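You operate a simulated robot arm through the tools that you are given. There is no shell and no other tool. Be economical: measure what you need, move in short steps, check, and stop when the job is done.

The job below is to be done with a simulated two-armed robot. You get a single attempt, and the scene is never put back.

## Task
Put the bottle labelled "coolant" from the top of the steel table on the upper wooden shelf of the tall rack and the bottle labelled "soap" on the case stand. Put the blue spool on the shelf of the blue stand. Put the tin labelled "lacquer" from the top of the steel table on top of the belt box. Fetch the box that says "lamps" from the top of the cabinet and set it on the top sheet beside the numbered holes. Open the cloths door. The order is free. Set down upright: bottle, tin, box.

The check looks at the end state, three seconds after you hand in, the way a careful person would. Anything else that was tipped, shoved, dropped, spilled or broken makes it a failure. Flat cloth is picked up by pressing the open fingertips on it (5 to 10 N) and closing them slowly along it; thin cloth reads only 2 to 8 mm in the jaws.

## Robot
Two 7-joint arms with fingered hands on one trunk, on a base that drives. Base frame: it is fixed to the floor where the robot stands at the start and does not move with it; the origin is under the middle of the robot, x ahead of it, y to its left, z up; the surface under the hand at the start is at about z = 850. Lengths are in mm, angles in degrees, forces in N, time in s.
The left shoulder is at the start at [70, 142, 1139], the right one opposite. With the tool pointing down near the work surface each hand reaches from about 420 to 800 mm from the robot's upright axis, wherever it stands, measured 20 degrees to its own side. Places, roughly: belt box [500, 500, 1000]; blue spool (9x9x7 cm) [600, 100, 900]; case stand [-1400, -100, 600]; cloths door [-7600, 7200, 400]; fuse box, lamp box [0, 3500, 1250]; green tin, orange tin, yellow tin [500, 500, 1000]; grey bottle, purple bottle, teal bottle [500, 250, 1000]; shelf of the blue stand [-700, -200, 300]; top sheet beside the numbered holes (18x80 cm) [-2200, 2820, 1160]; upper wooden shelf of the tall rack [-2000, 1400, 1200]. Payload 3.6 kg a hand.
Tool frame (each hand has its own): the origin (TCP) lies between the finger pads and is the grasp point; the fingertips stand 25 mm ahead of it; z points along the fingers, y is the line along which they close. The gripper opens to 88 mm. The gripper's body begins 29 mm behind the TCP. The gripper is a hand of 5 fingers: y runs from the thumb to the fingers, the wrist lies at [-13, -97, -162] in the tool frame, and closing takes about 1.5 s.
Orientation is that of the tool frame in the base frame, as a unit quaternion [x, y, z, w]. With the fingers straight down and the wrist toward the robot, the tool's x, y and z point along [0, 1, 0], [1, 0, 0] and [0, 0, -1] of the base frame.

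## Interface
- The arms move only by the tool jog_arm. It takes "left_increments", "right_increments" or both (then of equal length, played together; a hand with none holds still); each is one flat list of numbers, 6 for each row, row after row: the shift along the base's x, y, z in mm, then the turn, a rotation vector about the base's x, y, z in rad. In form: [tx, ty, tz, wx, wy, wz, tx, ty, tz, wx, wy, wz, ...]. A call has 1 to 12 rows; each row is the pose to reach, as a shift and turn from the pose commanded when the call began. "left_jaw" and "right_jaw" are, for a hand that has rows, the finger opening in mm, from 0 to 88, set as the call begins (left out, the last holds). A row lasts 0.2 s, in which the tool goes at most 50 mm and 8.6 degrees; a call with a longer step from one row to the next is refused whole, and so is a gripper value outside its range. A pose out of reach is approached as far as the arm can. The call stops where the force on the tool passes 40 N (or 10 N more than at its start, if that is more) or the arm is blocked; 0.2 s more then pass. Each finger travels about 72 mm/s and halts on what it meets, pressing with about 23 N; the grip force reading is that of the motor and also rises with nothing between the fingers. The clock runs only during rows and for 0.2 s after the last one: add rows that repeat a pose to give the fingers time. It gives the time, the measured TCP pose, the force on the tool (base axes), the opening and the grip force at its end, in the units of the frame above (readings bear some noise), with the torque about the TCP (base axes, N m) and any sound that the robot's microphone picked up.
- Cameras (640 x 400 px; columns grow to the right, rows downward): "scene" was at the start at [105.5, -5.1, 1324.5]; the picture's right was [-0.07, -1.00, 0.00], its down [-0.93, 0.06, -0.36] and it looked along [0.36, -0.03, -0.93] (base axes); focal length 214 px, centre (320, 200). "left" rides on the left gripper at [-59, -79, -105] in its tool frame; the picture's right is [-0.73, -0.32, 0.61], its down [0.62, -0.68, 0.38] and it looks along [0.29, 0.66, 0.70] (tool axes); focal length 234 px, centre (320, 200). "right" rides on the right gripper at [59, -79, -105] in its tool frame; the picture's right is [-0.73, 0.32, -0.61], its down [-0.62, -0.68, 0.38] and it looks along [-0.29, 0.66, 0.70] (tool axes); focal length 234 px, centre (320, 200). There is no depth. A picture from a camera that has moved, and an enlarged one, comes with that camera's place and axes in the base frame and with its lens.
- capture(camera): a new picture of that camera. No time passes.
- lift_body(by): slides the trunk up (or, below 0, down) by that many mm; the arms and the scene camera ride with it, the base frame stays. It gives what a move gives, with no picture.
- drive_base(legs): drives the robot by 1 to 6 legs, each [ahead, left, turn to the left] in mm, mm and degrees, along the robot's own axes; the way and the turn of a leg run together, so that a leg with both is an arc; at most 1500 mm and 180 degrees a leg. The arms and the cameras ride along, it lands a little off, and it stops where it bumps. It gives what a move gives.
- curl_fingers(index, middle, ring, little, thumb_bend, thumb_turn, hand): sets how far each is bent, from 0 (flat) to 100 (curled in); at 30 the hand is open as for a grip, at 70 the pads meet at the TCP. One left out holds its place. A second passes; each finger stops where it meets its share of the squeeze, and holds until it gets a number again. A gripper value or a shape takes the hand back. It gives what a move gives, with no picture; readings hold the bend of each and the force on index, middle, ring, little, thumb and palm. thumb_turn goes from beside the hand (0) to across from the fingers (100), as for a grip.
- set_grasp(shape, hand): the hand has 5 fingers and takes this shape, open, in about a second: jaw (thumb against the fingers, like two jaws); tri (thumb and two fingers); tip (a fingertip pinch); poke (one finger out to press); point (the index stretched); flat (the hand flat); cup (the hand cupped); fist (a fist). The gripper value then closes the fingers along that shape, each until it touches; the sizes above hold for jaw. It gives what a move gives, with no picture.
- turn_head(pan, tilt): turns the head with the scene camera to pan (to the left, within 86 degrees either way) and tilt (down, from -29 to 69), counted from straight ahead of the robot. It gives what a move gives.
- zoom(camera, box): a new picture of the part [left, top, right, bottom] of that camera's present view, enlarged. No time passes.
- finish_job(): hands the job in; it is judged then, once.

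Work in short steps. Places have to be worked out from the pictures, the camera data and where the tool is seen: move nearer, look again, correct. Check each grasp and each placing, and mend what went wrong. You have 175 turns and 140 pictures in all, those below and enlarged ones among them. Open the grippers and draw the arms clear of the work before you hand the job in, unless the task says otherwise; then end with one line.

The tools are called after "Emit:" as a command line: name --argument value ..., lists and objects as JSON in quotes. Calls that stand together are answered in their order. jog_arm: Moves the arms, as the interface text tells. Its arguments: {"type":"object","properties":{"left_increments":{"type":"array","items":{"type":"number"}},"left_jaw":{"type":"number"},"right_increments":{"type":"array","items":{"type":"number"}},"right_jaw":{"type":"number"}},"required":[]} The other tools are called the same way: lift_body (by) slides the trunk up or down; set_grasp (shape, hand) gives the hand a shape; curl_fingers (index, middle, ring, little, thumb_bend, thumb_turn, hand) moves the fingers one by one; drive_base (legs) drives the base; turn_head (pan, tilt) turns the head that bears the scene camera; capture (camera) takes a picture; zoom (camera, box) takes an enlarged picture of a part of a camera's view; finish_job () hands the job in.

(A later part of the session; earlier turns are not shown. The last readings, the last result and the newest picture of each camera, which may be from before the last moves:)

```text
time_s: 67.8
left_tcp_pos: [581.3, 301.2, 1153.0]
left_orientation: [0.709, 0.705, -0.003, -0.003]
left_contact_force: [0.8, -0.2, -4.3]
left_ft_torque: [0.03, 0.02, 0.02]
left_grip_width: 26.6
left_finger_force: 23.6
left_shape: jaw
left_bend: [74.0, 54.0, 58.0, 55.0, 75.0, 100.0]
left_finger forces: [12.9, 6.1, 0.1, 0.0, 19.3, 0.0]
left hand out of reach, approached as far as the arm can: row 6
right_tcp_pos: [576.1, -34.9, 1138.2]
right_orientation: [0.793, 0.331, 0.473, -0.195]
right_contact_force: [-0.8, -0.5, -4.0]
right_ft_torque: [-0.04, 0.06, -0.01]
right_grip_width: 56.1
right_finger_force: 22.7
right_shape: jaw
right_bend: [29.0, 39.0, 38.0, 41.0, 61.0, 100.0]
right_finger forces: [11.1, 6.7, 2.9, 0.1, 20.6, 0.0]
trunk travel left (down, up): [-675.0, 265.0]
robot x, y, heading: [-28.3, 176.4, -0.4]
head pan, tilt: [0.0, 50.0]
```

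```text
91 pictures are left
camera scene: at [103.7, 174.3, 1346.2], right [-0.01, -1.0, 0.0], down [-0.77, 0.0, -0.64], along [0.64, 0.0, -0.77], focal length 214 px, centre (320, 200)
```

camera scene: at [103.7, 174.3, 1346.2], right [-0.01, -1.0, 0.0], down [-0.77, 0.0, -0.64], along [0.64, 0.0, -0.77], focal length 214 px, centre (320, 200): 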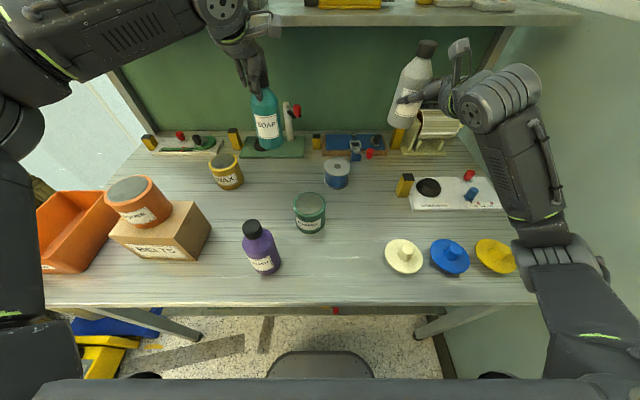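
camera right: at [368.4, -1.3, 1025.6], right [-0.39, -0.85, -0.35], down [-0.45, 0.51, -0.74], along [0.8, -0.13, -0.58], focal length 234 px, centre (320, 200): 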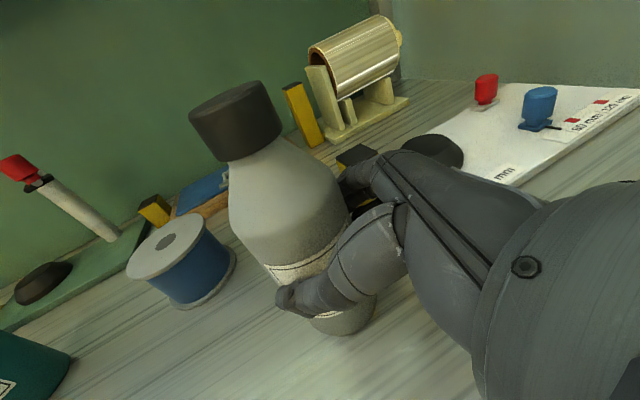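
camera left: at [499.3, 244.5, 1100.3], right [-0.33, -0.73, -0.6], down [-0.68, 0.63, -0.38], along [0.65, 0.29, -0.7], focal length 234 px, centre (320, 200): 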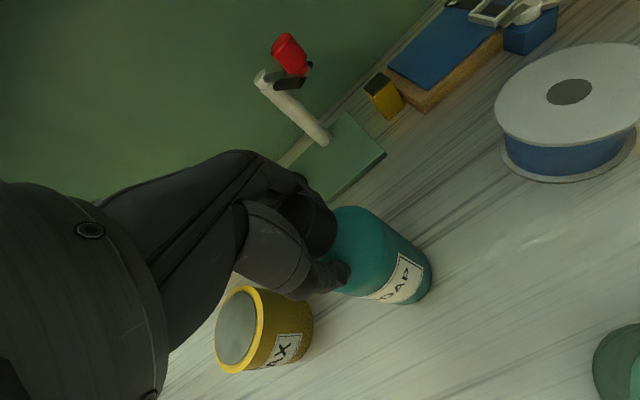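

Both bottles are in hand. Raise the trunk 130 mm to clear everything, tuck the left hand in, back away to the left, and turn around (to the right).

Emit:
lift_body --by 130

Emit:
jog_arm --left_increments '[-40, 0, 0, 0, 0, 0, -80, 0, 0, 0, 0, 0, -120, 0, 0, 0, 0, 0, -120, 0, 0, 0, 0, 0]'

Emit:
drive_base --legs '[[-130, 0, 0], [0, 320, 0], [-100, 0, 0], [0, 0, -90], [0, 0, -90]]'

Emit:
turn_head --pan 20 --tilt 35

Emit:
capture --camera "scene"

```text
time_s: 69.3
left_tcp_pos: [580.5, 300.7, 1282.9]
left_orientation: [0.709, 0.705, -0.003, -0.002]
left_contact_force: [0.2, 0.2, -4.7]
left_ft_torque: [0.03, 0.06, -0.01]
left_grip_width: 26.7
left_finger_force: 23.0
left_shape: jaw
left_bend: [74.0, 54.0, 58.0, 55.0, 75.0, 100.0]
left_finger forces: [12.9, 6.2, 0.0, 0.1, 19.2, 0.1]
right_tcp_pos: [574.8, -35.8, 1269.0]
right_orientation: [0.793, 0.332, 0.473, -0.194]
right_contact_force: [-1.0, 0.4, -4.8]
right_ft_torque: [-0.05, 0.03, 0.0]
right_grip_width: 56.1
right_finger_force: 22.9
right_shape: jaw
right_bend: [29.0, 39.0, 38.0, 41.0, 61.0, 100.0]
right_finger forces: [11.2, 6.7, 2.8, 0.1, 20.8, 0.0]
trunk travel left (down, up): [-805.0, 135.0]
robot x, y, heading: [-22.4, 174.6, -0.2]
head pan, tilt: [0.0, 50.0]
```

```text
time_s: 70.3
left_tcp_pos: [461.1, 301.6, 1282.2]
left_orientation: [0.709, 0.705, -0.004, -0.002]
left_contact_force: [-0.6, 0.3, -4.6]
left_ft_torque: [-0.02, -0.02, 0.01]
left_grip_width: 26.5
left_finger_force: 22.9
left_shape: jaw
left_bend: [74.0, 54.0, 58.0, 55.0, 75.0, 100.0]
left_finger forces: [13.1, 6.2, 0.1, 0.0, 19.0, 0.1]
right_tcp_pos: [575.1, -35.2, 1269.1]
right_orientation: [0.794, 0.331, 0.473, -0.194]
right_contact_force: [0.0, -0.2, -4.5]
right_ft_torque: [0.02, 0.06, -0.02]
right_grip_width: 56.1
right_finger_force: 22.9
right_shape: jaw
right_bend: [29.0, 39.0, 38.0, 41.0, 61.0, 100.0]
right_finger forces: [11.2, 6.7, 2.9, 0.0, 20.7, 0.0]
trunk travel left (down, up): [-805.0, 135.0]
robot x, y, heading: [-21.8, 175.9, -0.2]
head pan, tilt: [0.0, 50.0]
```

```text
time_s: 81.7
left_tcp_pos: [-738.7, 355.4, 1282.7]
left_orientation: [0.716, -0.699, 0.002, -0.003]
left_contact_force: [-0.1, 0.5, -3.3]
left_ft_torque: [-0.02, -0.01, 0.0]
left_grip_width: 26.4
left_finger_force: 22.9
left_shape: jaw
left_bend: [74.0, 54.0, 58.0, 55.0, 75.0, 100.0]
left_finger forces: [12.8, 6.2, 0.0, 0.0, 18.5, 0.1]
right_tcp_pos: [-863.6, 687.9, 1270.2]
right_orientation: [-0.342, 0.789, -0.201, -0.47]
right_contact_force: [0.3, 0.0, -4.0]
right_ft_torque: [0.06, -0.07, 0.05]
right_grip_width: 55.4
right_finger_force: 23.1
right_shape: jaw
right_bend: [29.0, 39.0, 38.0, 41.0, 62.0, 100.0]
right_finger forces: [11.0, 6.4, 2.6, 0.0, 20.0, 0.0]
trunk travel left (down, up): [-805.0, 135.0]
robot x, y, heading: [-257.3, 490.1, -178.8]
head pan, tilt: [0.0, 50.0]
```

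```text
time_s: 82.5
left_tcp_pos: [-738.0, 355.2, 1282.3]
left_orientation: [0.715, -0.699, 0.002, -0.003]
left_contact_force: [-0.8, -0.3, -2.9]
left_ft_torque: [-0.02, 0.0, -0.02]
left_grip_width: 26.4
left_finger_force: 23.1
left_shape: jaw
left_bend: [74.0, 54.0, 58.0, 55.0, 75.0, 100.0]
left_finger forces: [12.8, 6.3, 0.0, 0.0, 18.5, 0.0]
right_tcp_pos: [-863.7, 688.6, 1269.2]
right_orientation: [-0.342, 0.789, -0.201, -0.47]
right_contact_force: [0.9, 1.3, -5.2]
right_ft_torque: [0.06, -0.06, -0.04]
right_grip_width: 55.6
right_finger_force: 23.4
right_shape: jaw
right_bend: [29.0, 39.0, 38.0, 41.0, 62.0, 100.0]
right_finger forces: [10.9, 6.4, 2.7, 0.1, 20.1, 0.0]
trunk travel left (down, up): [-805.0, 135.0]
robot x, y, heading: [-256.3, 494.2, -178.8]
head pan, tilt: [20.0, 35.0]
```

```text
90 pictures are left
camera scene: at [-391.8, 459.6, 1498.0], right [-0.36, 0.93, 0.0], down [0.54, 0.21, -0.82], along [-0.76, -0.3, -0.57], focal length 214 px, centre (320, 200)
```

scene: 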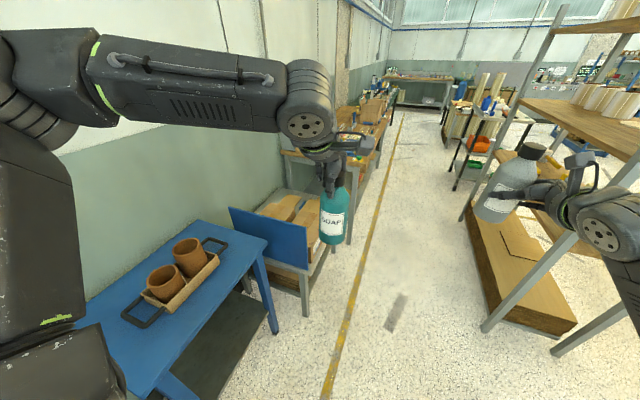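

The tray with cups looks undisturbed. The case stand is just past the blue stand; drive ahead 550 mm and look down at it.

Emit:
drive_base --legs '[[550, 0, -1.2]]'

Emit:
turn_head --pan 42 --tilt 48

Emit:
capture --camera "scene"

```text
time_s: 85.7
left_tcp_pos: [-1288.7, 351.5, 1281.9]
left_orientation: [0.711, -0.704, 0.002, -0.002]
left_contact_force: [-0.1, -0.1, -4.1]
left_ft_torque: [0.05, -0.01, -0.04]
left_grip_width: 26.0
left_finger_force: 23.3
left_shape: jaw
left_bend: [74.0, 54.0, 58.0, 55.0, 75.0, 100.0]
left_finger forces: [12.9, 6.1, 0.0, 0.0, 18.6, 0.1]
right_tcp_pos: [-1407.8, 687.2, 1269.8]
right_orientation: [-0.337, 0.79, -0.197, -0.473]
right_contact_force: [-0.2, 0.7, -4.5]
right_ft_torque: [0.05, -0.02, 0.03]
right_grip_width: 55.9
right_finger_force: 23.0
right_shape: jaw
right_bend: [29.0, 39.0, 38.0, 41.0, 62.0, 100.0]
right_finger forces: [10.9, 6.5, 2.6, 0.0, 20.2, 0.1]
trunk travel left (down, up): [-805.0, 135.0]
robot x, y, heading: [-805.8, 483.4, -179.1]
head pan, tilt: [20.0, 35.0]
```

```text
time_s: 86.5
left_tcp_pos: [-1289.4, 352.0, 1281.2]
left_orientation: [0.711, -0.703, 0.001, -0.004]
left_contact_force: [-0.1, 0.5, -4.7]
left_ft_torque: [-0.03, -0.01, 0.03]
left_grip_width: 26.1
left_finger_force: 22.9
left_shape: jaw
left_bend: [74.0, 54.0, 58.0, 55.0, 75.0, 100.0]
left_finger forces: [12.8, 6.3, 0.1, 0.0, 18.5, 0.0]
right_tcp_pos: [-1410.4, 686.8, 1270.2]
right_orientation: [-0.336, 0.791, -0.197, -0.472]
right_contact_force: [0.1, 0.3, -3.6]
right_ft_torque: [0.01, 0.0, 0.03]
right_grip_width: 55.7
right_finger_force: 22.6
right_shape: jaw
right_bend: [29.0, 39.0, 38.0, 41.0, 62.0, 100.0]
right_finger forces: [10.9, 6.5, 2.8, 0.0, 20.2, 0.0]
trunk travel left (down, up): [-805.0, 135.0]
robot x, y, heading: [-807.7, 486.6, -179.2]
head pan, tilt: [42.0, 48.0]
```

```text
89 pictures are left
camera scene: at [-916.6, 429.7, 1479.0], right [-0.68, 0.74, 0.0], down [0.55, 0.5, -0.67], along [-0.49, -0.45, -0.74], focal length 214 px, centre (320, 200)
```

scene: 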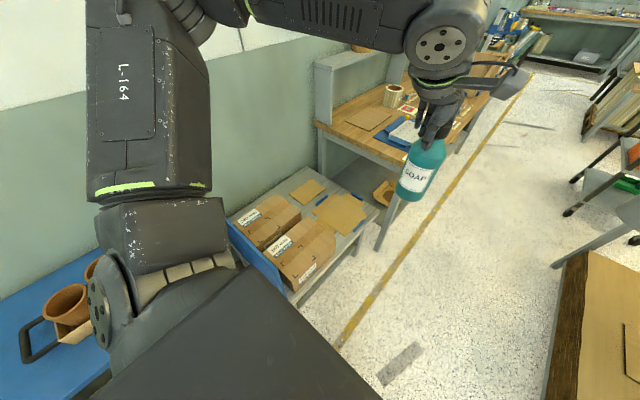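

Emit:
zoom --camera "scene" --box '[210, 150, 410, 310]'

```text
2.50 times, centred on (310, 230) of scene
camera zoom: at [-916.6, 429.7, 1479.0], right [-0.68, 0.74, 0.0], down [0.55, 0.5, -0.67], along [-0.49, -0.45, -0.74], focal length 536 px, centre (345, 125)
```

zoom: 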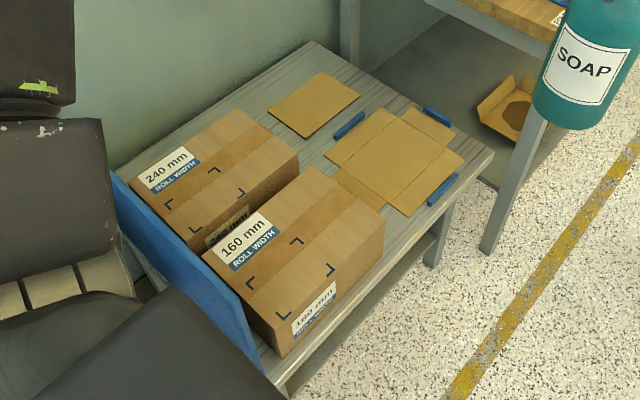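

There's a bare strip about 100 mm wide between the cases and the cardboard sheets (x≈−1305…−1403, z≈600). I position the base for it and lower the trunk.

Emit:
drive_base --legs '[[42, 86, -0.8]]'

Emit:
lift_body --by -320

Emit:
turn_head --pan 35 --tilt 50

Emit:
capture --camera "scene"

Emit:
capture --camera "left"

```text
time_s: 87.7
left_tcp_pos: [-1330.7, 271.7, 1283.2]
left_orientation: [-0.706, 0.708, -0.001, 0.002]
left_contact_force: [-0.5, 0.2, -4.1]
left_ft_torque: [-0.01, -0.04, -0.02]
left_grip_width: 26.0
left_finger_force: 23.2
left_shape: jaw
left_bend: [74.0, 54.0, 58.0, 55.0, 75.0, 100.0]
left_finger forces: [13.1, 6.0, 0.1, 0.0, 18.5, 0.0]
right_tcp_pos: [-1447.1, 609.4, 1269.2]
right_orientation: [-0.332, 0.792, -0.195, -0.474]
right_contact_force: [0.1, 0.7, -3.5]
right_ft_torque: [0.03, -0.04, 0.0]
right_grip_width: 55.9
right_finger_force: 23.5
right_shape: jaw
right_bend: [29.0, 39.0, 38.0, 41.0, 62.0, 100.0]
right_finger forces: [11.0, 6.6, 2.7, 0.1, 20.2, 0.0]
trunk travel left (down, up): [-805.0, 135.0]
robot x, y, heading: [-846.4, 392.3, 179.7]
head pan, tilt: [42.0, 48.0]
```

```text
time_s: 90.9
left_tcp_pos: [-1332.5, 268.8, 962.3]
left_orientation: [-0.706, 0.708, -0.002, 0.003]
left_contact_force: [0.5, 0.5, -4.1]
left_ft_torque: [0.0, 0.0, -0.01]
left_grip_width: 26.3
left_finger_force: 23.0
left_shape: jaw
left_bend: [74.0, 54.0, 58.0, 55.0, 75.0, 100.0]
left_finger forces: [13.1, 6.2, 0.1, 0.0, 18.6, 0.0]
right_tcp_pos: [-1447.3, 605.2, 949.0]
right_orientation: [-0.332, 0.793, -0.195, -0.473]
right_contact_force: [0.7, -0.1, -4.1]
right_ft_torque: [0.02, -0.05, -0.03]
right_grip_width: 55.7
right_finger_force: 22.6
right_shape: jaw
right_bend: [29.0, 39.0, 38.0, 41.0, 62.0, 100.0]
right_finger forces: [10.9, 6.5, 2.7, 0.0, 20.2, 0.1]
trunk travel left (down, up): [-485.0, 455.0]
robot x, y, heading: [-847.0, 398.5, 179.9]
head pan, tilt: [42.0, 48.0]
```

```text
time_s: 91.5
left_tcp_pos: [-1331.7, 268.7, 963.3]
left_orientation: [-0.706, 0.708, -0.002, 0.003]
left_contact_force: [0.3, -0.4, -4.2]
left_ft_torque: [-0.02, -0.03, 0.0]
left_grip_width: 26.2
left_finger_force: 22.9
left_shape: jaw
left_bend: [74.0, 54.0, 58.0, 55.0, 75.0, 100.0]
left_finger forces: [13.1, 6.2, 0.0, 0.0, 18.5, 0.0]
right_tcp_pos: [-1446.3, 605.6, 950.1]
right_orientation: [-0.332, 0.792, -0.195, -0.473]
right_contact_force: [0.5, 0.2, -4.3]
right_ft_torque: [0.04, -0.04, 0.0]
right_grip_width: 55.6
right_finger_force: 22.9
right_shape: jaw
right_bend: [29.0, 39.0, 38.0, 41.0, 62.0, 100.0]
right_finger forces: [10.9, 6.6, 2.8, 0.0, 20.1, 0.1]
trunk travel left (down, up): [-485.0, 455.0]
robot x, y, heading: [-846.7, 395.7, 180.0]
head pan, tilt: [35.0, 50.0]
```

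```text
87 pictures are left
camera scene: at [-961.6, 350.3, 1156.3], right [-0.57, 0.82, 0.0], down [0.63, 0.44, -0.64], along [-0.53, -0.37, -0.77], focal length 214 px, centre (320, 200)
```

scene: 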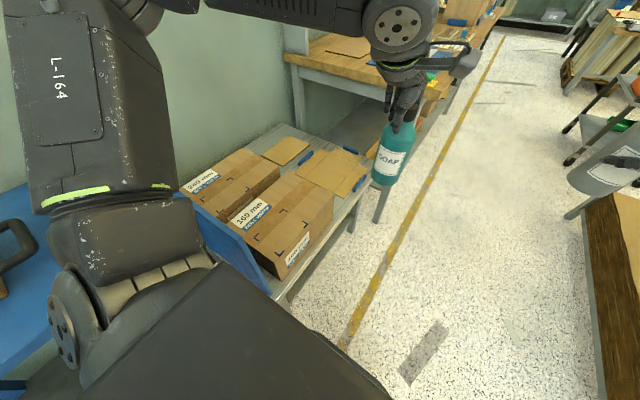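

```text
86 pictures are left
camera left: at [-1253.4, 327.4, 1068.5], right [0.33, 0.73, -0.6], down [0.68, -0.62, -0.38], along [-0.65, -0.29, -0.7], focal length 234 px, centre (320, 200)
```

left: 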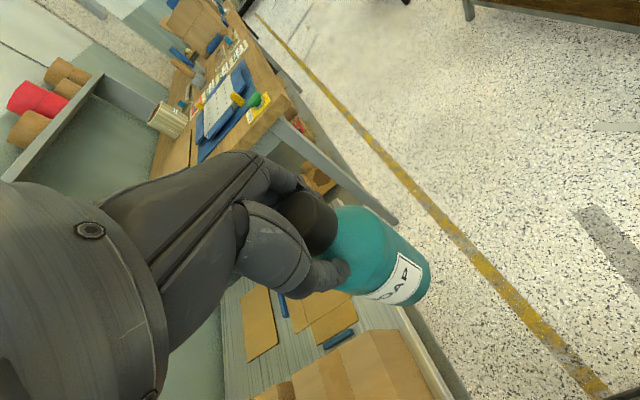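

Stereo agrees on surface z≈600. Move the soap over the strip at about (−1355,110), still high.

Emit:
jog_arm --left_increments '[-6, -40, 0, 0, 0, 0, -12, -80, 0, 0, 0, 0, -18, -120, -20, 0, 0, 0, -24, -159, -40, 0, 0, 0, -24, -159, -50, 0, 0, 0]'

Emit:
capture --camera "left"

Emit:
zoom --camera "scene" --box '[200, 60, 440, 260]'

```text
time_s: 92.7
left_tcp_pos: [-1355.8, 110.7, 913.4]
left_orientation: [-0.706, 0.708, -0.001, 0.003]
left_contact_force: [-0.3, -0.6, -4.2]
left_ft_torque: [-0.03, -0.03, -0.01]
left_grip_width: 26.2
left_finger_force: 23.1
left_shape: jaw
left_bend: [74.0, 54.0, 58.0, 55.0, 75.0, 100.0]
left_finger forces: [13.0, 7.1, 0.0, 0.0, 18.5, 0.0]
right_tcp_pos: [-1446.6, 604.8, 949.2]
right_orientation: [-0.332, 0.793, -0.194, -0.473]
right_contact_force: [-0.1, 0.7, -4.5]
right_ft_torque: [0.05, -0.04, -0.02]
right_grip_width: 55.5
right_finger_force: 23.2
right_shape: jaw
right_bend: [29.0, 39.0, 38.0, 41.0, 62.0, 100.0]
right_finger forces: [11.1, 6.5, 2.6, 0.0, 20.1, 0.0]
trunk travel left (down, up): [-485.0, 455.0]
robot x, y, heading: [-847.7, 395.1, 179.9]
head pan, tilt: [35.0, 50.0]
```

```text
85 pictures are left
camera left: at [-1278.9, 168.9, 1018.0], right [0.33, 0.73, -0.6], down [0.68, -0.62, -0.38], along [-0.65, -0.29, -0.7], focal length 234 px, centre (320, 200)
```

left: 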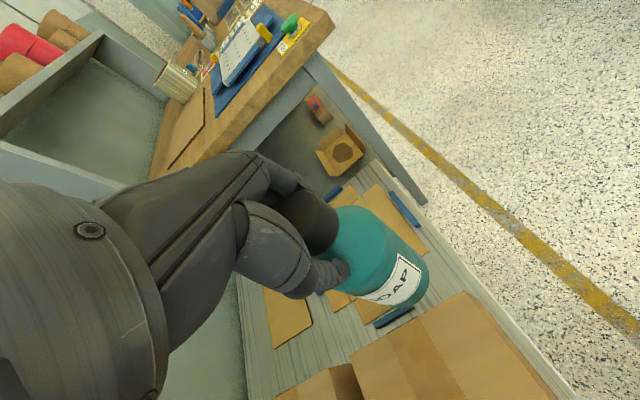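

```text
2.00 times, centred on (320, 160) of scene
camera zoom: at [-961.7, 351.0, 1156.4], right [-0.57, 0.82, 0.0], down [0.63, 0.44, -0.64], along [-0.53, -0.37, -0.77], focal length 429 px, centre (320, 280)
```

zoom: 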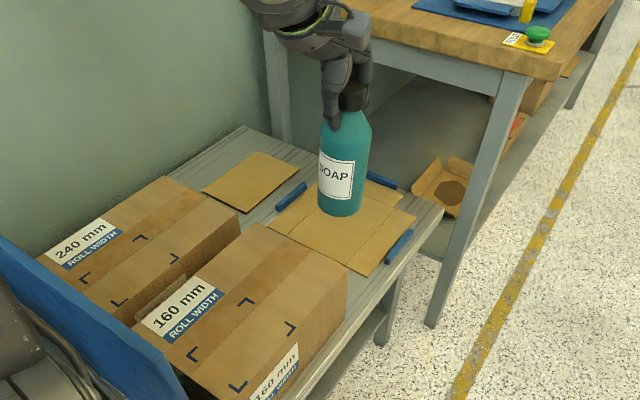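

Emit:
zoom --camera "left" --box '[240, 160, 560, 400]'

```text
1.67 times, centred on (400, 280) of left
camera zoom: at [-1278.9, 168.9, 1018.0], right [0.33, 0.73, -0.6], down [0.68, -0.62, -0.38], along [-0.65, -0.29, -0.7], focal length 390 px, centre (187, 67)
```

zoom: 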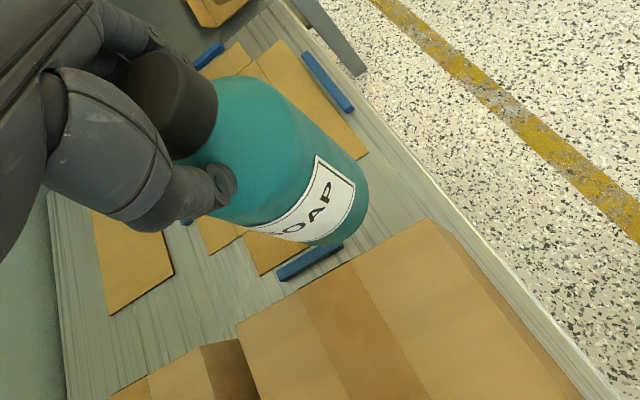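

A loose blue bar lies in the strip at y −13…65, so the free spot is (−1366,112). Shift there and lower stepwise.

Emit:
jog_arm --left_increments '[-5, 1, 0, 0, 0, 0, -11, 2, 0, 0, 0, 0, -11, 2, -40, 0, 0, 0, -11, 2, -75, 0, 0, 0, -11, 2, -75, 0, 0, 0]'

Emit:
zoom --camera "left" --box '[240, 160, 560, 400]'

Emit:
zoom --camera "scene" --box '[200, 60, 440, 260]'

```text
time_s: 93.9
left_tcp_pos: [-1367.3, 109.9, 838.8]
left_orientation: [-0.707, 0.708, -0.002, 0.003]
left_contact_force: [0.0, -0.5, -4.4]
left_ft_torque: [0.01, -0.03, -0.01]
left_grip_width: 26.2
left_finger_force: 23.1
left_shape: jaw
left_bend: [74.0, 54.0, 58.0, 55.0, 75.0, 100.0]
left_finger forces: [13.2, 6.5, 0.0, 0.0, 18.5, 0.0]
right_tcp_pos: [-1446.5, 605.7, 949.6]
right_orientation: [-0.333, 0.792, -0.195, -0.473]
right_contact_force: [0.0, -0.3, -4.7]
right_ft_torque: [0.05, -0.04, 0.0]
right_grip_width: 56.0
right_finger_force: 23.2
right_shape: jaw
right_bend: [29.0, 39.0, 38.0, 41.0, 62.0, 100.0]
right_finger forces: [10.9, 6.6, 2.7, 0.0, 20.2, 0.1]
trunk travel left (down, up): [-485.0, 455.0]
robot x, y, heading: [-846.6, 397.3, 180.0]
head pan, tilt: [35.0, 50.0]
```

```text
1.67 times, centred on (400, 280) of left
camera zoom: at [-1290.1, 169.3, 944.2], right [0.33, 0.73, -0.6], down [0.68, -0.62, -0.38], along [-0.65, -0.29, -0.7], focal length 390 px, centre (187, 67)
```

zoom: 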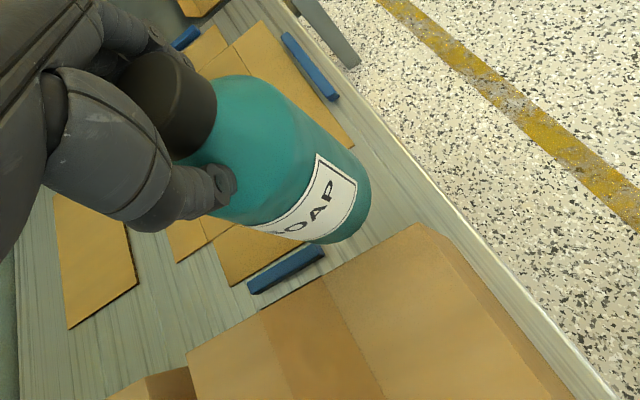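

```text
2.00 times, centred on (320, 160) of scene
camera zoom: at [-961.4, 350.2, 1156.4], right [-0.57, 0.82, 0.0], down [0.63, 0.44, -0.64], along [-0.53, -0.37, -0.77], focal length 429 px, centre (320, 280)
```

zoom: 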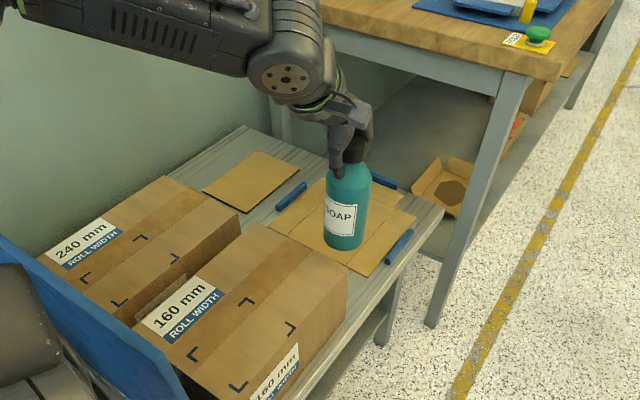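

Margins around the bottle foot are about 6–13 mm. Fine shift (+3,+3) and lower to contact.

Emit:
jog_arm --left_increments '[3, 3, -30, 0, 0, 0, 3, 3, -60, 0, 0, 0, 3, 3, -78, 0, 0, 0, 3, 3, -86, 0, 0, 0, 3, 3, -91, 0, 0, 0, 3, 3, -95, 0, 0, 0, 3, 3, -99, 0, 0, 0]'

Emit:
zoom --camera "scene" --box '[200, 60, 440, 260]'

```text
time_s: 95.5
left_tcp_pos: [-1363.5, 116.5, 737.9]
left_orientation: [-0.707, 0.707, -0.002, 0.003]
left_contact_force: [-0.2, -0.3, -4.9]
left_ft_torque: [-0.02, -0.01, -0.06]
left_grip_width: 25.9
left_finger_force: 23.6
left_shape: jaw
left_bend: [74.0, 54.0, 58.0, 55.0, 75.0, 100.0]
left_finger forces: [13.2, 6.3, 0.0, 0.1, 18.3, 0.0]
right_tcp_pos: [-1447.1, 605.8, 949.5]
right_orientation: [-0.332, 0.793, -0.195, -0.473]
right_contact_force: [-0.5, -0.2, -3.4]
right_ft_torque: [0.04, -0.06, 0.01]
right_grip_width: 55.6
right_finger_force: 22.3
right_shape: jaw
right_bend: [29.0, 39.0, 38.0, 41.0, 62.0, 100.0]
right_finger forces: [10.9, 6.5, 2.6, 0.1, 20.2, 0.0]
trunk travel left (down, up): [-485.0, 455.0]
robot x, y, heading: [-847.2, 393.3, 179.9]
head pan, tilt: [35.0, 50.0]
```

```text
2.00 times, centred on (320, 160) of scene
camera zoom: at [-961.7, 350.1, 1156.3], right [-0.57, 0.82, 0.0], down [0.63, 0.44, -0.64], along [-0.53, -0.37, -0.77], focal length 429 px, centre (320, 280)
```

zoom: 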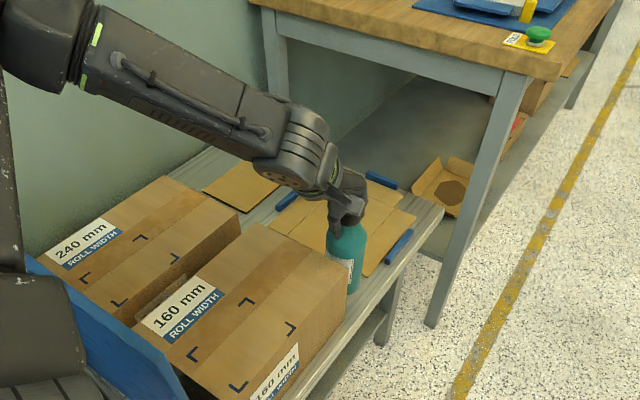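

No contact yet; continue lowering slowly.

Emit:
jog_arm --left_increments '[0, 0, -4, 0, 0, 0, 0, 0, -8, 0, 0, 0, 0, 0, -12, 0, 0, 0, 0, 0, -16, 0, 0, 0, 0, 0, -20, 0, 0, 0, 0, 0, -24, 0, 0, 0]'

Emit:
zoom --camera "left" --box '[240, 160, 560, 400]'

```text
time_s: 96.9
left_tcp_pos: [-1363.5, 114.2, 715.0]
left_orientation: [-0.707, 0.708, -0.001, 0.003]
left_contact_force: [0.0, 1.6, -4.0]
left_ft_torque: [0.0, 0.0, 0.01]
left_grip_width: 26.1
left_finger_force: 22.7
left_shape: jaw
left_bend: [74.0, 54.0, 58.0, 55.0, 75.0, 100.0]
left_finger forces: [13.2, 6.4, 0.1, 0.0, 18.4, 0.1]
right_tcp_pos: [-1448.3, 604.8, 949.3]
right_orientation: [-0.333, 0.793, -0.194, -0.472]
right_contact_force: [-0.1, -1.3, -4.3]
right_ft_torque: [0.03, -0.08, -0.01]
right_grip_width: 55.9
right_finger_force: 22.7
right_shape: jaw
right_bend: [29.0, 39.0, 38.0, 41.0, 62.0, 100.0]
right_finger forces: [10.9, 6.6, 2.6, 0.1, 20.2, 0.0]
trunk travel left (down, up): [-485.0, 455.0]
robot x, y, heading: [-846.5, 392.7, 180.0]
head pan, tilt: [35.0, 50.0]
```

```text
1.67 times, centred on (400, 280) of left
camera zoom: at [-1285.9, 172.8, 820.5], right [0.33, 0.73, -0.6], down [0.68, -0.62, -0.38], along [-0.65, -0.29, -0.7], focal length 390 px, centre (187, 67)
```

zoom: 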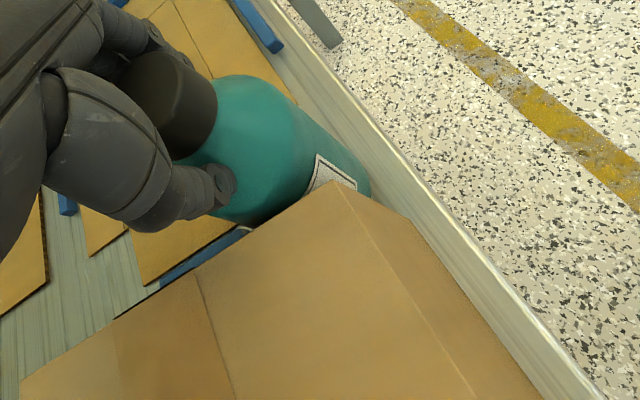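

Triangulating the case corner puts its top at 687, so the surface is near 560. Shift 7 mm away from the case and go on down.

Emit:
jog_arm --left_increments '[-7, 0, 0, 0, 0, 0, -7, 0, -4, 0, 0, 0, -7, 0, -8, 0, 0, 0, -7, 0, -12, 0, 0, 0, -7, 0, -16, 0, 0, 0, -7, 0, -20, 0, 0, 0, -7, 0, -24, 0, 0, 0]'

Emit:
zoom --camera "left" --box '[240, 160, 560, 400]'

```text
time_s: 98.5
left_tcp_pos: [-1368.9, 114.3, 693.3]
left_orientation: [-0.706, 0.708, 0.0, 0.001]
left_contact_force: [2.7, -3.8, 16.3]
left_ft_torque: [-0.08, 0.04, 0.06]
left_grip_width: 26.8
left_finger_force: 22.8
left_shape: jaw
left_bend: [74.0, 54.0, 58.0, 55.0, 75.0, 100.0]
left_finger forces: [13.3, 9.9, 0.0, 0.0, 23.3, 0.0]
right_tcp_pos: [-1444.2, 605.3, 951.0]
right_orientation: [-0.332, 0.792, -0.195, -0.474]
right_contact_force: [0.2, -0.3, -3.3]
right_ft_torque: [0.02, -0.01, 0.01]
right_grip_width: 55.6
right_finger_force: 23.3
right_shape: jaw
right_bend: [29.0, 39.0, 38.0, 41.0, 62.0, 100.0]
right_finger forces: [10.8, 6.6, 2.6, 0.0, 20.2, 0.0]
trunk travel left (down, up): [-485.0, 455.0]
robot x, y, heading: [-847.1, 397.4, 179.7]
head pan, tilt: [35.0, 50.0]
```

```text
1.67 times, centred on (400, 280) of left
camera zoom: at [-1290.5, 174.0, 798.9], right [0.32, 0.73, -0.61], down [0.68, -0.62, -0.38], along [-0.66, -0.29, -0.7], focal length 390 px, centre (187, 67)
```

zoom: 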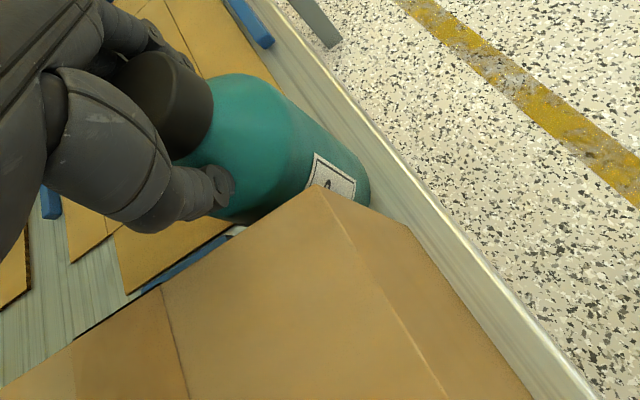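

Contact at the surface. Relieve slightly and open the jaw just a little (46 mm) to stay clear of the case.

Emit:
jog_arm --left_increments '[0, 0, 2, 0, 0, 0, 0, 0, 2, 0, 0, 0]'

Emit:
jog_arm --left_increments '[0, 0, 0, 0, 0, 0, 0, 0, 0, 0, 0, 0, 0, 0, 0, 0, 0, 0, 0, 0, 0, 0, 0, 0, 0, 0, 0, 0, 0, 0]' --left_jaw 46

Emit:
capture --camera "left"

```text
time_s: 99.1
left_tcp_pos: [-1368.2, 115.3, 693.4]
left_orientation: [-0.706, 0.708, 0.0, 0.002]
left_contact_force: [1.3, -2.1, 11.0]
left_ft_torque: [-0.08, 0.04, 0.04]
left_grip_width: 27.0
left_finger_force: 23.3
left_shape: jaw
left_bend: [74.0, 54.0, 58.0, 55.0, 75.0, 100.0]
left_finger forces: [13.6, 8.5, 0.0, 0.0, 22.4, 0.0]
right_tcp_pos: [-1445.2, 606.0, 950.4]
right_orientation: [-0.333, 0.792, -0.194, -0.474]
right_contact_force: [0.3, 1.0, -3.8]
right_ft_torque: [0.09, -0.04, 0.01]
right_grip_width: 55.3
right_finger_force: 23.2
right_shape: jaw
right_bend: [29.0, 39.0, 38.0, 41.0, 62.0, 100.0]
right_finger forces: [10.9, 6.6, 2.6, 0.0, 20.2, 0.0]
trunk travel left (down, up): [-485.0, 455.0]
robot x, y, heading: [-847.8, 397.8, 179.7]
head pan, tilt: [35.0, 50.0]
```

```text
time_s: 100.3
left_tcp_pos: [-1370.0, 115.3, 692.3]
left_orientation: [-0.706, 0.708, -0.002, 0.002]
left_contact_force: [-0.2, 0.0, 0.8]
left_ft_torque: [-0.01, 0.0, 0.02]
left_grip_width: 45.8
left_finger_force: 0.1
left_shape: jaw
left_bend: [74.0, 44.0, 40.0, 42.0, 69.0, 100.0]
left_finger forces: [0.0, 0.0, 0.0, 0.0, 0.0, 0.0]
right_tcp_pos: [-1447.5, 605.3, 949.9]
right_orientation: [-0.332, 0.793, -0.195, -0.473]
right_contact_force: [-0.7, 0.4, -4.2]
right_ft_torque: [0.08, -0.08, 0.01]
right_grip_width: 55.5
right_finger_force: 23.0
right_shape: jaw
right_bend: [29.0, 39.0, 38.0, 41.0, 62.0, 100.0]
right_finger forces: [10.9, 6.6, 2.6, 0.1, 20.2, 0.1]
trunk travel left (down, up): [-485.0, 455.0]
robot x, y, heading: [-844.4, 393.7, 179.9]
head pan, tilt: [35.0, 50.0]
```

```text
77 pictures are left
camera left: at [-1291.7, 173.7, 798.7], right [0.33, 0.73, -0.6], down [0.68, -0.62, -0.38], along [-0.65, -0.29, -0.7], focal length 234 px, centre (320, 200)
```

left: 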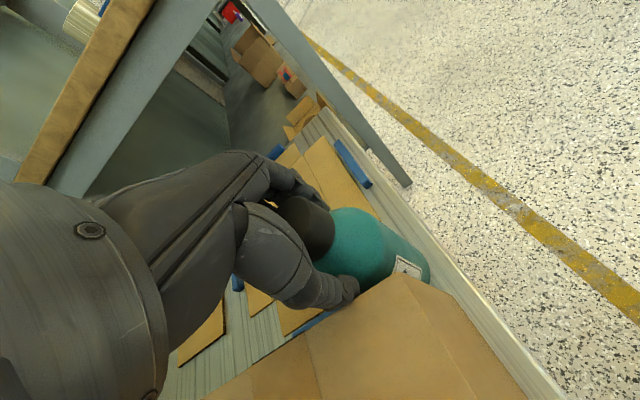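

Index still reads 74; I open index and the other fingers individually (thumb barely) before lifting.

Emit:
curl_fingers --hand "left" --index 35 --middle 35 --ring 35 --little 35 --thumb_bend 62

Emit:
jog_arm --left_increments '[0, 0, 10, 0, 0, 0, 0, 0, 25, 0, 0, 0, 0, 0, 45, 0, 0, 0, 0, 0, 80, 0, 0, 0, 0, 0, 120, 0, 0, 0, 0, 0, 160, 0, 0, 0]'

Emit:
capture --camera "scene"

Emit:
capture --camera "left"

```text
time_s: 101.3
left_tcp_pos: [-1370.2, 114.6, 693.0]
left_orientation: [-0.706, 0.708, -0.002, 0.003]
left_contact_force: [1.5, -0.2, 3.7]
left_ft_torque: [0.03, -0.15, 0.0]
left_grip_width: 47.5
left_finger_force: 1.9
left_shape: fingers
left_bend: [35.0, 35.0, 35.0, 35.0, 60.0, 100.0]
left_finger forces: [0.0, 0.1, 0.1, 0.1, 4.4, 0.0]
right_tcp_pos: [-1446.1, 605.7, 949.6]
right_orientation: [-0.332, 0.792, -0.194, -0.473]
right_contact_force: [0.5, 0.1, -4.3]
right_ft_torque: [0.07, -0.07, -0.01]
right_grip_width: 55.8
right_finger_force: 22.9
right_shape: jaw
right_bend: [29.0, 39.0, 38.0, 41.0, 62.0, 100.0]
right_finger forces: [10.9, 6.6, 2.7, 0.0, 20.2, 0.0]
trunk travel left (down, up): [-485.0, 455.0]
robot x, y, heading: [-848.3, 395.8, 180.0]
head pan, tilt: [35.0, 50.0]
```

```text
time_s: 102.7
left_tcp_pos: [-1371.8, 114.7, 854.3]
left_orientation: [-0.706, 0.708, -0.001, 0.002]
left_contact_force: [-0.1, -0.6, -0.3]
left_ft_torque: [0.01, -0.02, 0.01]
left_grip_width: 44.7
left_finger_force: 0.0
left_shape: fingers
left_bend: [35.0, 35.0, 35.0, 35.0, 62.0, 100.0]
left_finger forces: [0.0, 0.1, 0.0, 0.0, 0.1, 0.0]
right_tcp_pos: [-1446.7, 606.2, 950.1]
right_orientation: [-0.333, 0.792, -0.195, -0.473]
right_contact_force: [-0.1, 0.4, -4.7]
right_ft_torque: [0.02, -0.03, 0.0]
right_grip_width: 55.5
right_finger_force: 23.2
right_shape: jaw
right_bend: [29.0, 39.0, 38.0, 41.0, 62.0, 100.0]
right_finger forces: [10.9, 6.5, 2.5, 0.0, 20.2, 0.1]
trunk travel left (down, up): [-485.0, 455.0]
robot x, y, heading: [-844.2, 396.8, 179.8]
head pan, tilt: [35.0, 50.0]
```

```text
76 pictures are left
camera scene: at [-960.6, 350.9, 1156.4], right [-0.57, 0.82, 0.0], down [0.63, 0.44, -0.64], along [-0.53, -0.37, -0.77], focal length 214 px, centre (320, 200)
```

scene: 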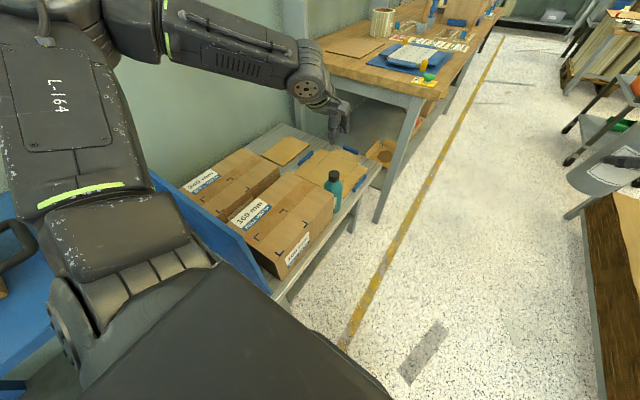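

```text
75 pictures are left
camera left: at [-1293.7, 173.3, 961.0], right [0.33, 0.73, -0.6], down [0.68, -0.62, -0.38], along [-0.65, -0.29, -0.7], focal length 234 px, centre (320, 200)
```

left: 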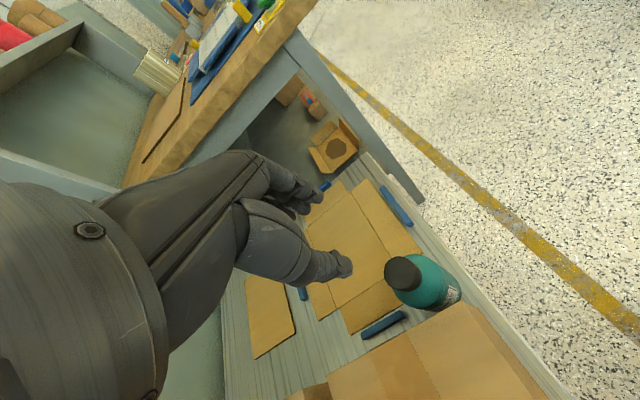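

Soap stands upright on bare surface, nothing disturbed. Now the coolant: raise the trunk, sidestep right, turn to face the rack and look.

Emit:
lift_body --by 370

Emit:
drive_base --legs '[[0, -130, 0], [0, 0, -90]]'

Emit:
turn_head --pan 50 --tilt 10

Emit:
capture --camera "scene"

```text
time_s: 106.3
left_tcp_pos: [-1372.3, 114.2, 1223.2]
left_orientation: [-0.707, 0.708, -0.001, 0.003]
left_contact_force: [0.4, 0.8, 0.3]
left_ft_torque: [0.02, -0.04, -0.02]
left_grip_width: 44.8
left_finger_force: 0.1
left_shape: fingers
left_bend: [35.0, 35.0, 35.0, 35.0, 62.0, 100.0]
left_finger forces: [0.0, 0.1, 0.1, 0.1, 0.0, 0.0]
right_tcp_pos: [-1446.9, 605.5, 1319.4]
right_orientation: [-0.332, 0.793, -0.195, -0.473]
right_contact_force: [-1.4, -0.1, -3.4]
right_ft_torque: [0.05, -0.05, -0.01]
right_grip_width: 55.9
right_finger_force: 23.6
right_shape: jaw
right_bend: [29.0, 39.0, 38.0, 41.0, 62.0, 100.0]
right_finger forces: [10.9, 6.6, 2.6, 0.0, 20.2, 0.0]
trunk travel left (down, up): [-855.0, 85.0]
robot x, y, heading: [-847.4, 396.6, 180.0]
head pan, tilt: [35.0, 50.0]
```

```text
time_s: 111.5
left_tcp_pos: [-1114.8, 1058.8, 1224.3]
left_orientation: [0.013, 1.0, -0.002, 0.0]
left_contact_force: [0.5, -0.1, -0.7]
left_ft_torque: [0.02, 0.02, 0.0]
left_grip_width: 44.9
left_finger_force: 0.1
left_shape: fingers
left_bend: [35.0, 35.0, 35.0, 35.0, 62.0, 100.0]
left_finger forces: [0.0, 0.0, 0.0, 0.0, 0.0, 0.0]
right_tcp_pos: [-622.0, 1121.1, 1319.3]
right_orientation: [0.336, 0.791, 0.204, -0.469]
right_contact_force: [0.7, 0.5, -3.9]
right_ft_torque: [-0.07, -0.06, 0.0]
right_grip_width: 55.5
right_finger_force: 22.5
right_shape: jaw
right_bend: [29.0, 39.0, 38.0, 41.0, 62.0, 100.0]
right_finger forces: [10.8, 6.5, 2.6, 0.1, 19.9, 0.1]
trunk travel left (down, up): [-855.0, 85.0]
robot x, y, heading: [-844.4, 524.3, 88.5]
head pan, tilt: [35.0, 50.0]
```

```text
time_s: 112.6
left_tcp_pos: [-1115.0, 1059.4, 1223.8]
left_orientation: [0.014, 1.0, -0.003, 0.0]
left_contact_force: [-0.1, 0.6, 0.1]
left_ft_torque: [-0.03, -0.02, -0.03]
left_grip_width: 44.8
left_finger_force: 0.1
left_shape: fingers
left_bend: [35.0, 35.0, 35.0, 35.0, 62.0, 100.0]
left_finger forces: [0.1, 0.0, 0.0, 0.0, 0.0, 0.0]
right_tcp_pos: [-621.6, 1120.9, 1319.1]
right_orientation: [0.336, 0.791, 0.204, -0.47]
right_contact_force: [-0.1, -1.1, -4.2]
right_ft_torque: [-0.05, -0.05, -0.02]
right_grip_width: 55.1
right_finger_force: 23.5
right_shape: jaw
right_bend: [29.0, 39.0, 38.0, 41.0, 62.0, 100.0]
right_finger forces: [10.9, 6.3, 2.7, 0.1, 19.8, 0.0]
trunk travel left (down, up): [-855.0, 85.0]
robot x, y, heading: [-847.1, 525.3, 88.3]
head pan, tilt: [50.0, 10.0]
```

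```text
74 pictures are left
camera scene: at [-914.7, 638.1, 1588.2], right [0.66, 0.75, 0.0], down [0.13, -0.12, -0.98], along [-0.74, 0.65, -0.17], focal length 214 px, centre (320, 200)
```

scene: 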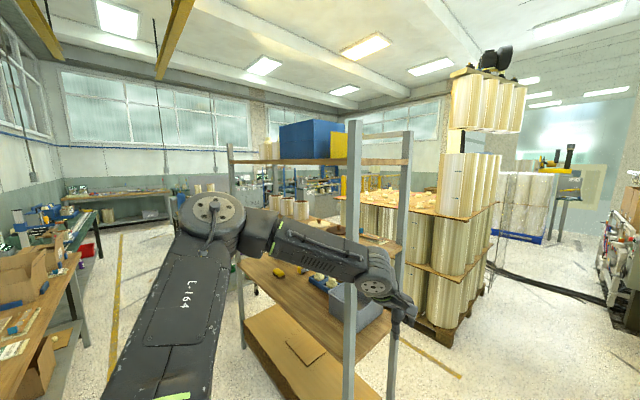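

Strafe along the aisle to stand in front of the rack, then look at its shelves.

Emit:
drive_base --legs '[[0, 0, 1.7], [0, 950, 0]]'

Emit:
turn_head --pan 0 --tilt 20

Emit:
capture --camera "scene"

```text
time_s: 117.9
left_tcp_pos: [-2067.1, 1055.0, 1224.0]
left_orientation: [0.003, 1.0, -0.003, 0.0]
left_contact_force: [0.4, -0.7, -0.6]
left_ft_torque: [-0.01, 0.01, -0.04]
left_grip_width: 44.7
left_finger_force: 0.0
left_shape: fingers
left_bend: [35.0, 35.0, 35.0, 35.0, 62.0, 100.0]
left_finger forces: [0.0, 0.0, 0.1, 0.1, 0.0, 0.0]
right_tcp_pos: [-1576.5, 1128.0, 1319.0]
right_orientation: [0.327, 0.795, 0.198, -0.472]
right_contact_force: [-0.7, 0.6, -2.8]
right_ft_torque: [-0.03, -0.01, 0.01]
right_grip_width: 55.2
right_finger_force: 22.6
right_shape: jaw
right_bend: [29.0, 39.0, 38.0, 41.0, 62.0, 100.0]
right_finger forces: [10.9, 6.4, 2.7, 0.0, 19.8, 0.0]
trunk travel left (down, up): [-855.0, 85.0]
robot x, y, heading: [-1786.7, 528.7, 89.5]
head pan, tilt: [50.0, 10.0]
```

```text
time_s: 119.0
left_tcp_pos: [-2067.2, 1056.2, 1223.4]
left_orientation: [0.002, 1.0, -0.002, 0.001]
left_contact_force: [-0.3, -0.1, -0.3]
left_ft_torque: [-0.01, -0.03, 0.02]
left_grip_width: 45.0
left_finger_force: 0.1
left_shape: fingers
left_bend: [35.0, 35.0, 35.0, 35.0, 62.0, 100.0]
left_finger forces: [0.0, 0.0, 0.0, 0.0, 0.0, 0.0]
right_tcp_pos: [-1576.3, 1127.3, 1319.6]
right_orientation: [0.326, 0.795, 0.197, -0.472]
right_contact_force: [0.3, -0.7, -4.2]
right_ft_torque: [-0.04, -0.03, -0.02]
right_grip_width: 55.3
right_finger_force: 23.3
right_shape: jaw
right_bend: [29.0, 39.0, 38.0, 41.0, 62.0, 100.0]
right_finger forces: [10.9, 6.4, 2.6, 0.1, 20.0, 0.0]
trunk travel left (down, up): [-855.0, 85.0]
robot x, y, heading: [-1788.7, 523.3, 89.7]
head pan, tilt: [0.0, 20.0]
```

```text
73 pictures are left
camera scene: at [-1787.8, 671.4, 1572.0], right [1.0, -0.01, 0.0], down [0.0, -0.34, -0.94], along [0.0, 0.94, -0.34], focal length 214 px, centre (320, 200)
```

scene: 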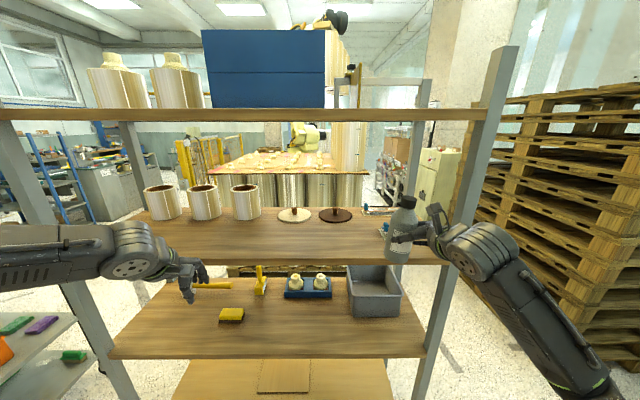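

Emit:
zoom --camera "scene" --box '[120, 150, 460, 290]'

Emit:
capture --camera "right"

```text
1.88 times, centred on (290, 220) of scene
camera zoom: at [-1787.8, 671.4, 1572.0], right [1.0, -0.01, 0.0], down [0.0, -0.34, -0.94], along [0.0, 0.94, -0.34], focal length 404 px, centre (376, 162)
```

zoom: 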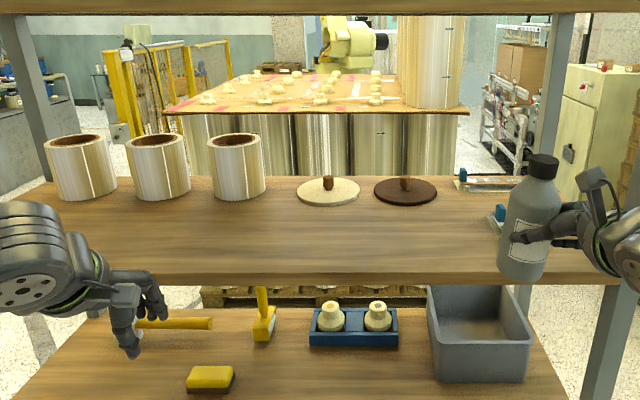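

```text
71 pictures are left
camera right: at [-1587.7, 1027.5, 1420.2], right [0.85, -0.39, -0.35], down [-0.51, -0.45, -0.73], along [0.13, 0.8, -0.58], focal length 234 px, centre (320, 200)
```

right: 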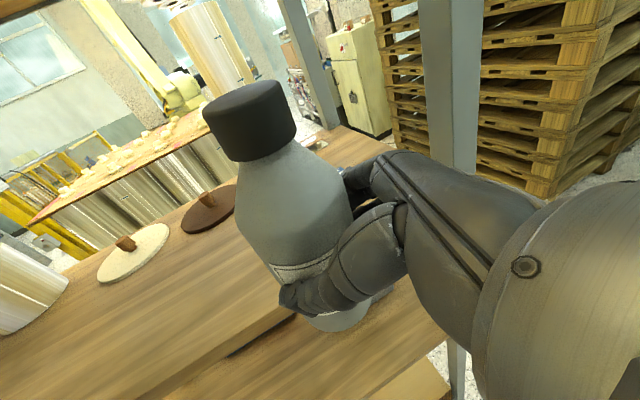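

Shelf top ≈1200, spanning y≈1198–1580; its front right area is bare. Tuck the left hand, then drive ahead so the bottle comes over about (−1640,1320).

Emit:
jog_arm --left_increments '[0, -35, 20, 0, 0, 0, 0, -70, 40, 0, 0, 0, 0, -95, 60, 0, 0, 0, 0, -95, 60, 0, 0, 0]'

Emit:
drive_base --legs '[[184, 56, 0.3]]'

Emit:
capture --camera "right"

Emit:
capture --camera "scene"

```text
time_s: 120.0
left_tcp_pos: [-2067.3, 959.9, 1282.9]
left_orientation: [0.003, 1.0, -0.003, 0.001]
left_contact_force: [0.4, -0.4, -0.1]
left_ft_torque: [-0.02, -0.01, 0.0]
left_grip_width: 44.9
left_finger_force: 0.1
left_shape: fingers
left_bend: [35.0, 35.0, 35.0, 35.0, 62.0, 100.0]
left_finger forces: [0.0, 0.0, 0.0, 0.0, 0.0, 0.0]
right_tcp_pos: [-1575.7, 1128.2, 1319.2]
right_orientation: [0.327, 0.795, 0.197, -0.471]
right_contact_force: [-0.3, 0.0, -4.1]
right_ft_torque: [-0.04, -0.07, -0.01]
right_grip_width: 55.1
right_finger_force: 23.2
right_shape: jaw
right_bend: [29.0, 39.0, 38.0, 41.0, 62.0, 100.0]
right_finger forces: [10.8, 6.4, 2.7, 0.0, 20.0, 0.1]
trunk travel left (down, up): [-855.0, 85.0]
robot x, y, heading: [-1789.8, 524.4, 89.7]
head pan, tilt: [0.0, 20.0]
```

```text
time_s: 121.6
left_tcp_pos: [-2124.1, 1138.6, 1284.5]
left_orientation: [-0.001, 1.0, -0.002, 0.001]
left_contact_force: [0.2, -0.4, 0.3]
left_ft_torque: [0.02, -0.03, 0.05]
left_grip_width: 44.8
left_finger_force: 0.1
left_shape: fingers
left_bend: [35.0, 35.0, 35.0, 35.0, 62.0, 100.0]
left_finger forces: [0.0, 0.0, 0.0, 0.0, 0.0, 0.1]
right_tcp_pos: [-1636.0, 1311.2, 1321.1]
right_orientation: [0.323, 0.795, 0.198, -0.474]
right_contact_force: [0.7, -1.1, -4.3]
right_ft_torque: [-0.05, -0.02, -0.01]
right_grip_width: 55.0
right_finger_force: 23.6
right_shape: jaw
right_bend: [29.0, 39.0, 38.0, 41.0, 62.0, 100.0]
right_finger forces: [10.9, 6.4, 2.6, 0.0, 20.0, 0.0]
trunk travel left (down, up): [-855.0, 85.0]
robot x, y, heading: [-1840.5, 715.3, 90.5]
head pan, tilt: [0.0, 20.0]
```

```text
70 pictures are left
camera right: at [-1646.0, 1210.2, 1421.6], right [0.86, -0.38, -0.35], down [-0.5, -0.45, -0.74], along [0.12, 0.8, -0.58], focal length 234 px, centre (320, 200)
```

right: 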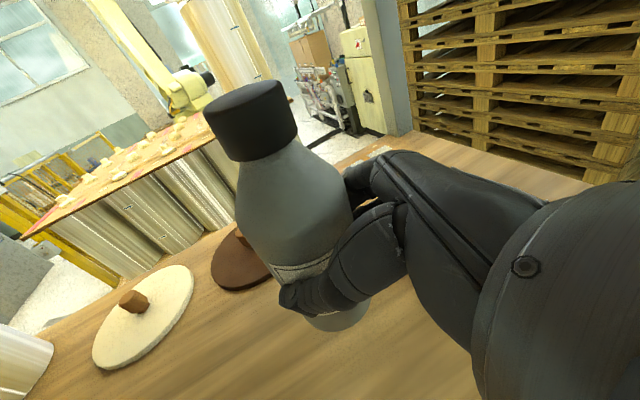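

```text
69 pictures are left
camera scene: at [-1843.0, 852.1, 1572.4], right [1.0, 0.0, 0.0], down [0.0, -0.34, -0.94], along [0.0, 0.94, -0.34], focal length 214 px, centre (320, 200)
```

scene: 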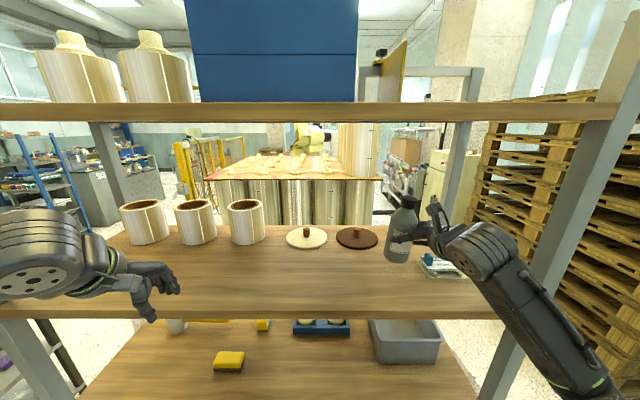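

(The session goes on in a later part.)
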